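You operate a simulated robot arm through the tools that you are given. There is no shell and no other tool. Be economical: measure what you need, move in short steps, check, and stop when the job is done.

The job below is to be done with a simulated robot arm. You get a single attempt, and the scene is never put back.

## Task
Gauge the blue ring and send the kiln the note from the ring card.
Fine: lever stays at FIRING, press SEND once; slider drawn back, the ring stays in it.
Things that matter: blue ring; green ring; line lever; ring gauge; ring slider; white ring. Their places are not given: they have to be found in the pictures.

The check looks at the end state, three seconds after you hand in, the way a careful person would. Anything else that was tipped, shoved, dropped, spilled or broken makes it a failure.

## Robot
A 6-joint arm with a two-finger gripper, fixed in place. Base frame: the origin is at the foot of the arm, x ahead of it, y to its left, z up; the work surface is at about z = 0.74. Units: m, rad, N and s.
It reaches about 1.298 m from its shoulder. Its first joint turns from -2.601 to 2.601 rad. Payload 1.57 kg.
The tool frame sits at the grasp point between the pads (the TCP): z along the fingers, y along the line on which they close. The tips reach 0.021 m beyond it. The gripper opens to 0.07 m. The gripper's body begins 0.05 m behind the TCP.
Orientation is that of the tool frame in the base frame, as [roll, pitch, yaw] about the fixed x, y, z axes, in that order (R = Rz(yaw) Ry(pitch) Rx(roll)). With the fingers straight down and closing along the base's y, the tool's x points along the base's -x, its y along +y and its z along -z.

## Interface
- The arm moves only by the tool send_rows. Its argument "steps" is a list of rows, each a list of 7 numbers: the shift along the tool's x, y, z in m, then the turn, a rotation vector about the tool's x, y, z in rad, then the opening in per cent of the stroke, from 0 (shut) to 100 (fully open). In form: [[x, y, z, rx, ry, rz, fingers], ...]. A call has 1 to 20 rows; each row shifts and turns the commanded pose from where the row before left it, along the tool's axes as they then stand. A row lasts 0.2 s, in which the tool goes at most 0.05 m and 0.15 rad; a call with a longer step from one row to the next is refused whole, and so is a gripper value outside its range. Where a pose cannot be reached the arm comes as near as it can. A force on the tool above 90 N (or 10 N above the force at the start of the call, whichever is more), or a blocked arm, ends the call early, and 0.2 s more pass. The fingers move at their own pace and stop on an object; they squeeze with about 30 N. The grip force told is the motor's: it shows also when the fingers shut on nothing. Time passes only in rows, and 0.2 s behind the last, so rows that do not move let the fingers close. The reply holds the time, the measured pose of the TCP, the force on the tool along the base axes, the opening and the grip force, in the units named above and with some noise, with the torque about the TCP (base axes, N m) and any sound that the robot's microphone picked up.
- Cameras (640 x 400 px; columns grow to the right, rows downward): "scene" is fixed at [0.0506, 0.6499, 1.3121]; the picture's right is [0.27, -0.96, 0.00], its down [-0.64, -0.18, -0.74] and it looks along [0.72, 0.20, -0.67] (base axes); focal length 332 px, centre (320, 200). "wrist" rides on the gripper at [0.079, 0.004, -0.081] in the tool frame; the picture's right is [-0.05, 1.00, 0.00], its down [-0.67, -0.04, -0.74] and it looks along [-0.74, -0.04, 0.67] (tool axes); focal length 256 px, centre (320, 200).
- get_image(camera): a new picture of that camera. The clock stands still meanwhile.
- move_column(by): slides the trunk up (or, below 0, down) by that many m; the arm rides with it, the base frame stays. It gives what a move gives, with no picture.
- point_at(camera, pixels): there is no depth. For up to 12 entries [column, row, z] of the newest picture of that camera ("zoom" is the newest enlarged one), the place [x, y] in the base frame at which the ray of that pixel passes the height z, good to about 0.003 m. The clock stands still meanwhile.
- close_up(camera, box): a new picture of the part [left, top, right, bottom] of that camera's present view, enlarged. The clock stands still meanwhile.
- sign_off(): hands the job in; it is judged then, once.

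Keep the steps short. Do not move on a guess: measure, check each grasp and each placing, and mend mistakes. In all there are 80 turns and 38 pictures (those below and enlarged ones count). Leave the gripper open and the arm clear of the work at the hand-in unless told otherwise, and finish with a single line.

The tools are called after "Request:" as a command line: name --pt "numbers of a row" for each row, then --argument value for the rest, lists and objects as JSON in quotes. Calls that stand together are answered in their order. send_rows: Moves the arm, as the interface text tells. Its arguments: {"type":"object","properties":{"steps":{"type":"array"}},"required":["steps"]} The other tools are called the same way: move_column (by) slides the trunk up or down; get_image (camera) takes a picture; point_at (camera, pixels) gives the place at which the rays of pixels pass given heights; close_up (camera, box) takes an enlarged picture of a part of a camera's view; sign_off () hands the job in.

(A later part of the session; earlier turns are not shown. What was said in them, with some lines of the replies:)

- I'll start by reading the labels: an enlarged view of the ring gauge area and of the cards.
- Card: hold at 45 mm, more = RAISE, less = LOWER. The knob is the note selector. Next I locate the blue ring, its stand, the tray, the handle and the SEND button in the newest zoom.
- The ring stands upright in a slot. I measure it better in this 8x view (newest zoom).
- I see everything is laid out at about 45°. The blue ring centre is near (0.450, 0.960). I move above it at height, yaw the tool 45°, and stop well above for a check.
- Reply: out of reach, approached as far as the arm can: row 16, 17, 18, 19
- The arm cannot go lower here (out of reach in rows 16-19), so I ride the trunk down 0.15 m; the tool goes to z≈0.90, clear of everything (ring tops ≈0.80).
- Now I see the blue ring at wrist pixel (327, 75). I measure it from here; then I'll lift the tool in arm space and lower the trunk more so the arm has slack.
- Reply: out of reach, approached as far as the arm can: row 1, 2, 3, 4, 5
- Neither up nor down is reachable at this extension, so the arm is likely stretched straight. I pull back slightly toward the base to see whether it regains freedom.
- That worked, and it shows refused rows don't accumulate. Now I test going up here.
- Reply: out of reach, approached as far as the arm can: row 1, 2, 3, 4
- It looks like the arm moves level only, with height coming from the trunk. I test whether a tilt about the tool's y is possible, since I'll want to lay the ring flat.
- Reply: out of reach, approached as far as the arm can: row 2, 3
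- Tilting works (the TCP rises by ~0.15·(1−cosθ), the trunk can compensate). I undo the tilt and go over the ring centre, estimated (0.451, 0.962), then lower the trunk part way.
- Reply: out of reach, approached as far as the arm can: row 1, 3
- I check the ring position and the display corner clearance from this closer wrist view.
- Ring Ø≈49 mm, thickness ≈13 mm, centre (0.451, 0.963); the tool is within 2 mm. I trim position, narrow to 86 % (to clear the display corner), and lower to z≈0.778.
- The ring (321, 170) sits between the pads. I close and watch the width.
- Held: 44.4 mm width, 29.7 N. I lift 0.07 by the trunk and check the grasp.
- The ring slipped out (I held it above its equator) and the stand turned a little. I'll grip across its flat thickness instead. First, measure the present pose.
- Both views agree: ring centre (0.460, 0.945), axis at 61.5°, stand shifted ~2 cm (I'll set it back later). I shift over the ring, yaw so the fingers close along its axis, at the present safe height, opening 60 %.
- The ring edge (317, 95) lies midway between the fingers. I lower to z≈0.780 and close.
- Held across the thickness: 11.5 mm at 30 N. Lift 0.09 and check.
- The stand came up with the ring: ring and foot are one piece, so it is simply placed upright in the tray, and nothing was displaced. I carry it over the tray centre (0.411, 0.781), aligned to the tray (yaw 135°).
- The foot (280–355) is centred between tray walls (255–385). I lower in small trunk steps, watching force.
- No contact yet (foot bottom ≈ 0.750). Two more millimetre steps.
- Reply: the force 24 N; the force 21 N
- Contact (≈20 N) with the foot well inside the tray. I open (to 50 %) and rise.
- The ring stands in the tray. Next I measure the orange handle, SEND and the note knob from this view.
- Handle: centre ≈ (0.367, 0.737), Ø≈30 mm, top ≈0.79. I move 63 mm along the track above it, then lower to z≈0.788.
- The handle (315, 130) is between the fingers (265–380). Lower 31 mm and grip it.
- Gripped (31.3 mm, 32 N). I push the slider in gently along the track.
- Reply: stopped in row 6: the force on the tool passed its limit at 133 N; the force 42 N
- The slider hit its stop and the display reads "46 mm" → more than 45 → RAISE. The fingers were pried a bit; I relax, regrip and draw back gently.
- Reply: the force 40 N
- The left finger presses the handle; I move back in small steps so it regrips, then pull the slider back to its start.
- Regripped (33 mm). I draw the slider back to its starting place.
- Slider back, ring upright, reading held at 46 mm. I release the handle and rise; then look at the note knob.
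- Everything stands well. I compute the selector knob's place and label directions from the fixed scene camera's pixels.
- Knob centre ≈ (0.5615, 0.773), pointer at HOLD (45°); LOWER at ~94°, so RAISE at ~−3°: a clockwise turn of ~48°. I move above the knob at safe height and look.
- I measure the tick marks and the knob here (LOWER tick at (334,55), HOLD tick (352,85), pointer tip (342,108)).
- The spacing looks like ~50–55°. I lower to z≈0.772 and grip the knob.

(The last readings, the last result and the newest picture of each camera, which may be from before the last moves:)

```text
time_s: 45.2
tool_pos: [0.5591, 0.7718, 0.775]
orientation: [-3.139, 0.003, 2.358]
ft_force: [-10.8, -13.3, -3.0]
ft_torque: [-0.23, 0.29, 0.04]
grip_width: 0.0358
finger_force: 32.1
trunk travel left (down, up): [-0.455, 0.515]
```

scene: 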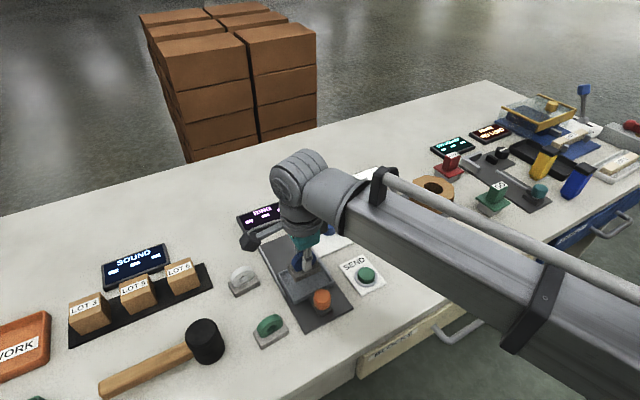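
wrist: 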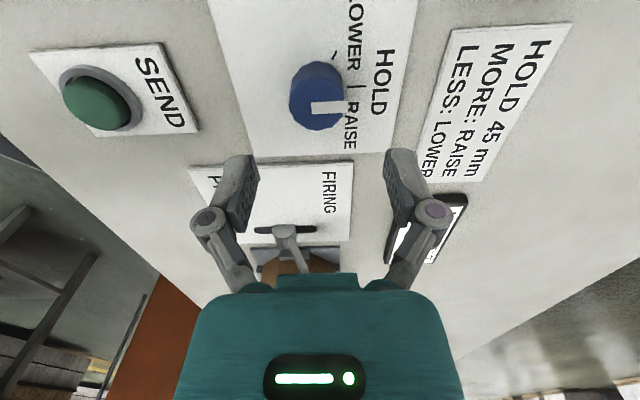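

Gripped (35.8 mm); a small side load, so I trim 1 mm and turn clockwise 0.9 rad.

Request:
send_rows --pt "0 -0.0012 0 0 0 0 35" --pt "0 0 0 0 0 0.1 35" --pt "0 0 0 0 0 0.1 35" --pt "0 0 0 0 0 0.1 35" --pt "0 0 0 0 0 0.1 35" --pt "0 0 0 0 0 0.1 35" --pt "0 0 0 0 0 0.1 35" --pt "0 0 0 0 0 0.1 35" --pt "0 0 0 0 0 0.1 35" --pt "0 0 0 0 0 0.1 35" --pt "0 0 0 0 0 0 35"

```text
time_s: 47.6
tool_pos: [0.5611, 0.7718, 0.774]
orientation: [3.139, 0.002, 1.457]
ft_force: [-11.7, -4.4, 2.1]
ft_torque: [-0.85, 0.43, 0.0]
grip_width: 0.0357
finger_force: 32.3
trunk travel left (down, up): [-0.455, 0.515]
```

Turned without torque build-up. I release, rise and look at the pointer.

Request:
send_rows --pt "0 0 0 0 0 0 70" --pt "0 0 0 0 0 0 85" --pt "0 0 0 0 0 0 85" --pt "0 0 0 0 0 0 85"

Request:
move_column --by 0.08

Request:
close_up --camera "wrist" --box '[180, 10, 420, 160]'

```text
time_s: 48.6
tool_pos: [0.5608, 0.7727, 0.774]
orientation: [3.14, 0.001, 1.458]
ft_force: [-0.5, 0.5, -0.3]
ft_torque: [-0.02, -0.01, 0.0]
grip_width: 0.0594
finger_force: 0.0
trunk travel left (down, up): [-0.455, 0.515]
```

```text
time_s: 49.7
tool_pos: [0.5601, 0.7716, 0.8528]
orientation: [3.141, 0.003, 1.458]
ft_force: [-0.3, -0.9, -0.7]
ft_torque: [0.01, 0.0, -0.02]
grip_width: 0.0595
finger_force: 0.3
trunk travel left (down, up): [-0.535, 0.435]
```

```text
2.67 times, centred on (300, 85) of wrist
```

zoom: 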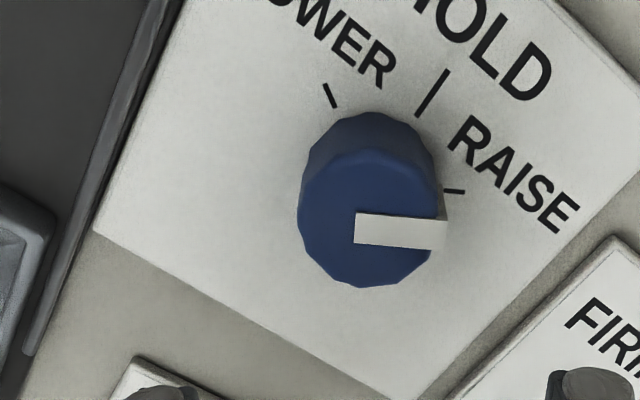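

The pointer is near the RAISE tick (454,191). I check both directions numerically.

Request:
point_at --camera "zoom" --pixels '[[443, 192, 0.742], [465, 190, 0.742], [418, 115, 0.742], [446, 70, 0.742], [324, 84, 0.742], [336, 107, 0.742], [356, 229, 0.766], [445, 235, 0.766], [366, 218, 0.766]]'

```text
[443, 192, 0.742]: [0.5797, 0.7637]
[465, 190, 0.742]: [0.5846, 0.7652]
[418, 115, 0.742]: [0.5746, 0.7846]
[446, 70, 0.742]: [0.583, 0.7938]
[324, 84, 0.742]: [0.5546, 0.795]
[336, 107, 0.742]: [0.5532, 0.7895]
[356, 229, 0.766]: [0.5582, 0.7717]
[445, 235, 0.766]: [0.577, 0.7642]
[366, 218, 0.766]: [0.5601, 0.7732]
```

Pointer at −21°, RAISE tick at −19°: set. Now the SEND button: I get its centre from the scene pixels.

Request:
point_at --camera "scene" --pixels '[[365.9, 277.0, 0.747], [366.5, 273.5, 0.76], [366.5, 273, 0.765], [355, 276.5, 0.747], [377.5, 275.5, 0.747]]'

Request:
send_rows --pt "0 0 0 0 0 0 0" --pt "0 0 0 0 0 0 0" --pt "0 0 0 0 0 0 0" --pt "0 0 0 0 0 0 0"

```text
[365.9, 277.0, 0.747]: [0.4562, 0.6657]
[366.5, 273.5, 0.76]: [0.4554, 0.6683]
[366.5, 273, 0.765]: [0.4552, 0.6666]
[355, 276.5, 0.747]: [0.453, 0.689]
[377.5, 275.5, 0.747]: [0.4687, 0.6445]
```

```text
time_s: 50.7
tool_pos: [0.5611, 0.7725, 0.8534]
orientation: [3.14, 0.003, 1.456]
ft_force: [-0.4, 0.4, 0.0]
ft_torque: [0.01, 0.0, 0.01]
grip_width: 0.0
finger_force: 28.7
trunk travel left (down, up): [-0.535, 0.435]
```

Fingers shut; SEND centre (0.4555, 0.667). I move over it and lower to just above.

Request:
send_rows --pt "-0.0291 -0.0232 0 0 0 0 0" --pt "-0.0291 -0.0232 0 0 0 0 0" --pt "-0.0291 -0.0232 0 0 0 0 0" --pt "-0.0291 -0.0232 0 0 0 0 0" --pt "0 0 0 0 0 0 0"

Request:
move_column --by -0.055

Request:
get_image --camera "wrist"

```text
time_s: 51.9
tool_pos: [0.4551, 0.6657, 0.8537]
orientation: [3.139, 0.005, 1.458]
ft_force: [-0.1, 0.5, -0.4]
ft_torque: [0.0, -0.01, -0.01]
grip_width: 0.0
finger_force: 28.4
trunk travel left (down, up): [-0.535, 0.435]
```

```text
time_s: 52.9
tool_pos: [0.4547, 0.6678, 0.7988]
orientation: [3.139, 0.002, 1.459]
ft_force: [-0.4, -0.8, -0.1]
ft_torque: [0.01, 0.01, -0.03]
grip_width: 0.0
finger_force: 28.6
trunk travel left (down, up): [-0.48, 0.49]
```

```text
3 pictures are left
```

wrist: 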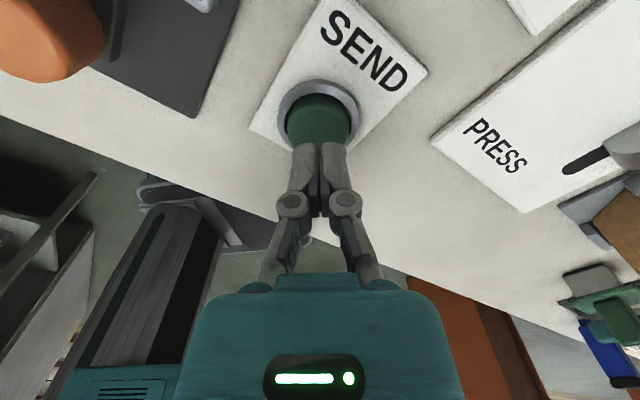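

Request:
point_at --camera "wrist" --pixels '[[319, 122, 0.765], [319, 122, 0.76], [318, 108, 0.747], [318, 148, 0.778]]'

Request:
move_column --by -0.01

```text
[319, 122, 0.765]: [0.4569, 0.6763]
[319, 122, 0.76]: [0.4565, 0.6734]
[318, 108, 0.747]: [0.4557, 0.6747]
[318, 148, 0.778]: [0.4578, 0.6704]
```

```text
time_s: 53.5
tool_pos: [0.4561, 0.6669, 0.7885]
orientation: [3.139, 0.005, 1.459]
ft_force: [0.0, -0.2, -0.1]
ft_torque: [-0.01, 0.01, -0.01]
grip_width: 0.0
finger_force: 28.9
trunk travel left (down, up): [-0.47, 0.5]
```

Slight trim of +3 mm in y toward the button centre, then press in small steps.

Request:
send_rows --pt "0.003 0 0 0 0 0 0"

Request:
move_column --by -0.005

Request:
move_column --by -0.003

```text
time_s: 53.9
tool_pos: [0.4561, 0.6686, 0.7885]
orientation: [3.139, 0.002, 1.46]
ft_force: [-0.6, 0.8, -0.2]
ft_torque: [0.01, 0.01, 0.0]
grip_width: 0.0002
finger_force: 28.4
trunk travel left (down, up): [-0.47, 0.5]
```

```text
time_s: 54.4
tool_pos: [0.4569, 0.6697, 0.7835]
orientation: [3.139, 0.003, 1.459]
ft_force: [0.5, 0.0, 0.0]
ft_torque: [-0.05, 0.01, 0.01]
grip_width: 0.0001
finger_force: 28.5
trunk travel left (down, up): [-0.465, 0.505]
```

```text
time_s: 54.9
tool_pos: [0.4562, 0.6688, 0.7815]
orientation: [3.139, 0.005, 1.458]
ft_force: [0.3, 0.0, 2.4]
ft_torque: [0.03, 0.0, 0.01]
grip_width: 0.0059
finger_force: 28.5
trunk travel left (down, up): [-0.462, 0.508]
```

Contact (2.4 N). I press further.

Request:
move_column --by -0.003

```text
time_s: 55.5
tool_pos: [0.457, 0.6701, 0.7771]
orientation: [3.139, 0.004, 1.459]
ft_force: [0.1, 0.8, 3.1]
ft_torque: [0.0, -0.02, 0.02]
grip_width: 0.0059
finger_force: 28.3
trunk travel left (down, up): [-0.459, 0.511]
heard: click
```

A click: pressed once. I rise straight up and open the fingers.

Request:
move_column --by 0.12

Request:
send_rows --pt "0 0 0 0 0 0 100" --pt "0 0 0 0 0 0 100" --pt "0 0 0 0 0 0 100" --pt "0 0 0 0 0 0 100"

Request:
get_image --camera "scene"

```text
time_s: 57.0
tool_pos: [0.4561, 0.6702, 0.8978]
orientation: [3.14, 0.004, 1.459]
ft_force: [0.3, 1.3, -0.3]
ft_torque: [0.05, -0.04, 0.03]
grip_width: 0.0001
finger_force: 28.9
trunk travel left (down, up): [-0.579, 0.391]
```

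```text
time_s: 58.0
tool_pos: [0.4569, 0.6702, 0.8973]
orientation: [3.14, 0.003, 1.46]
ft_force: [-1.2, -0.4, 0.7]
ft_torque: [0.01, -0.02, 0.0]
grip_width: 0.0698
finger_force: 0.0
trunk travel left (down, up): [-0.579, 0.391]
```

```text
2 pictures are left
```

scene: 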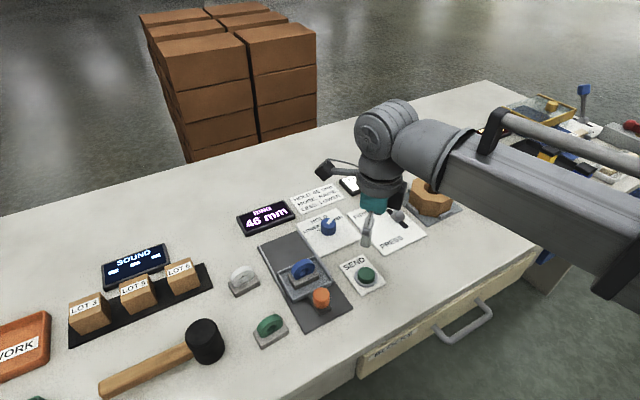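

The arm hides the lever and the "NOTE SENT" display. I raise the trunk to clear the view and look.

Request:
move_column --by 0.3

Request:
close_up --camera "scene" --box '[220, 150, 460, 300]'

```text
time_s: 61.0
tool_pos: [0.4575, 0.6703, 1.197]
orientation: [3.139, 0.004, 1.46]
ft_force: [-0.2, -0.2, 0.1]
ft_torque: [0.05, 0.04, 0.0]
grip_width: 0.0699
finger_force: 0.0
trunk travel left (down, up): [-0.879, 0.091]
```

```text
2.67 times, centred on (340, 225) of scene
```

zoom: 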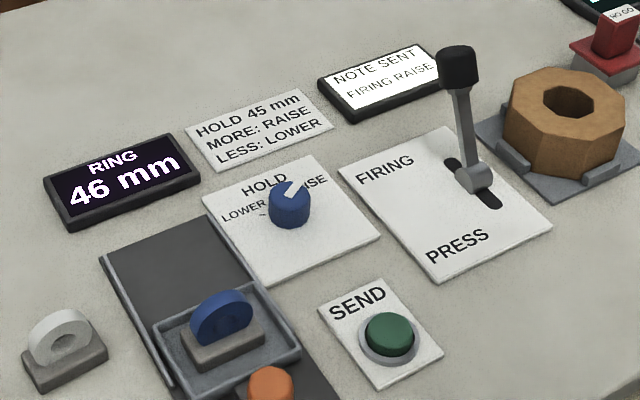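

"NOTE SENT: FIRING RAISE" is displayed. The lever is unmoved at FIRING, the ring stands in the drawn-back slider, and the gripper is open and clear. I hand in.

Request:
sign_off

```text
The job is handed in.
```

The blue ring gauged 46 mm, over the card's 45 mm, so I sent the kiln RAISE with one press of SEND; the display reads "NOTE SENT: FIRING RAISE", the lever is still at FIRING, and the ring stands in the drawn-back slider.
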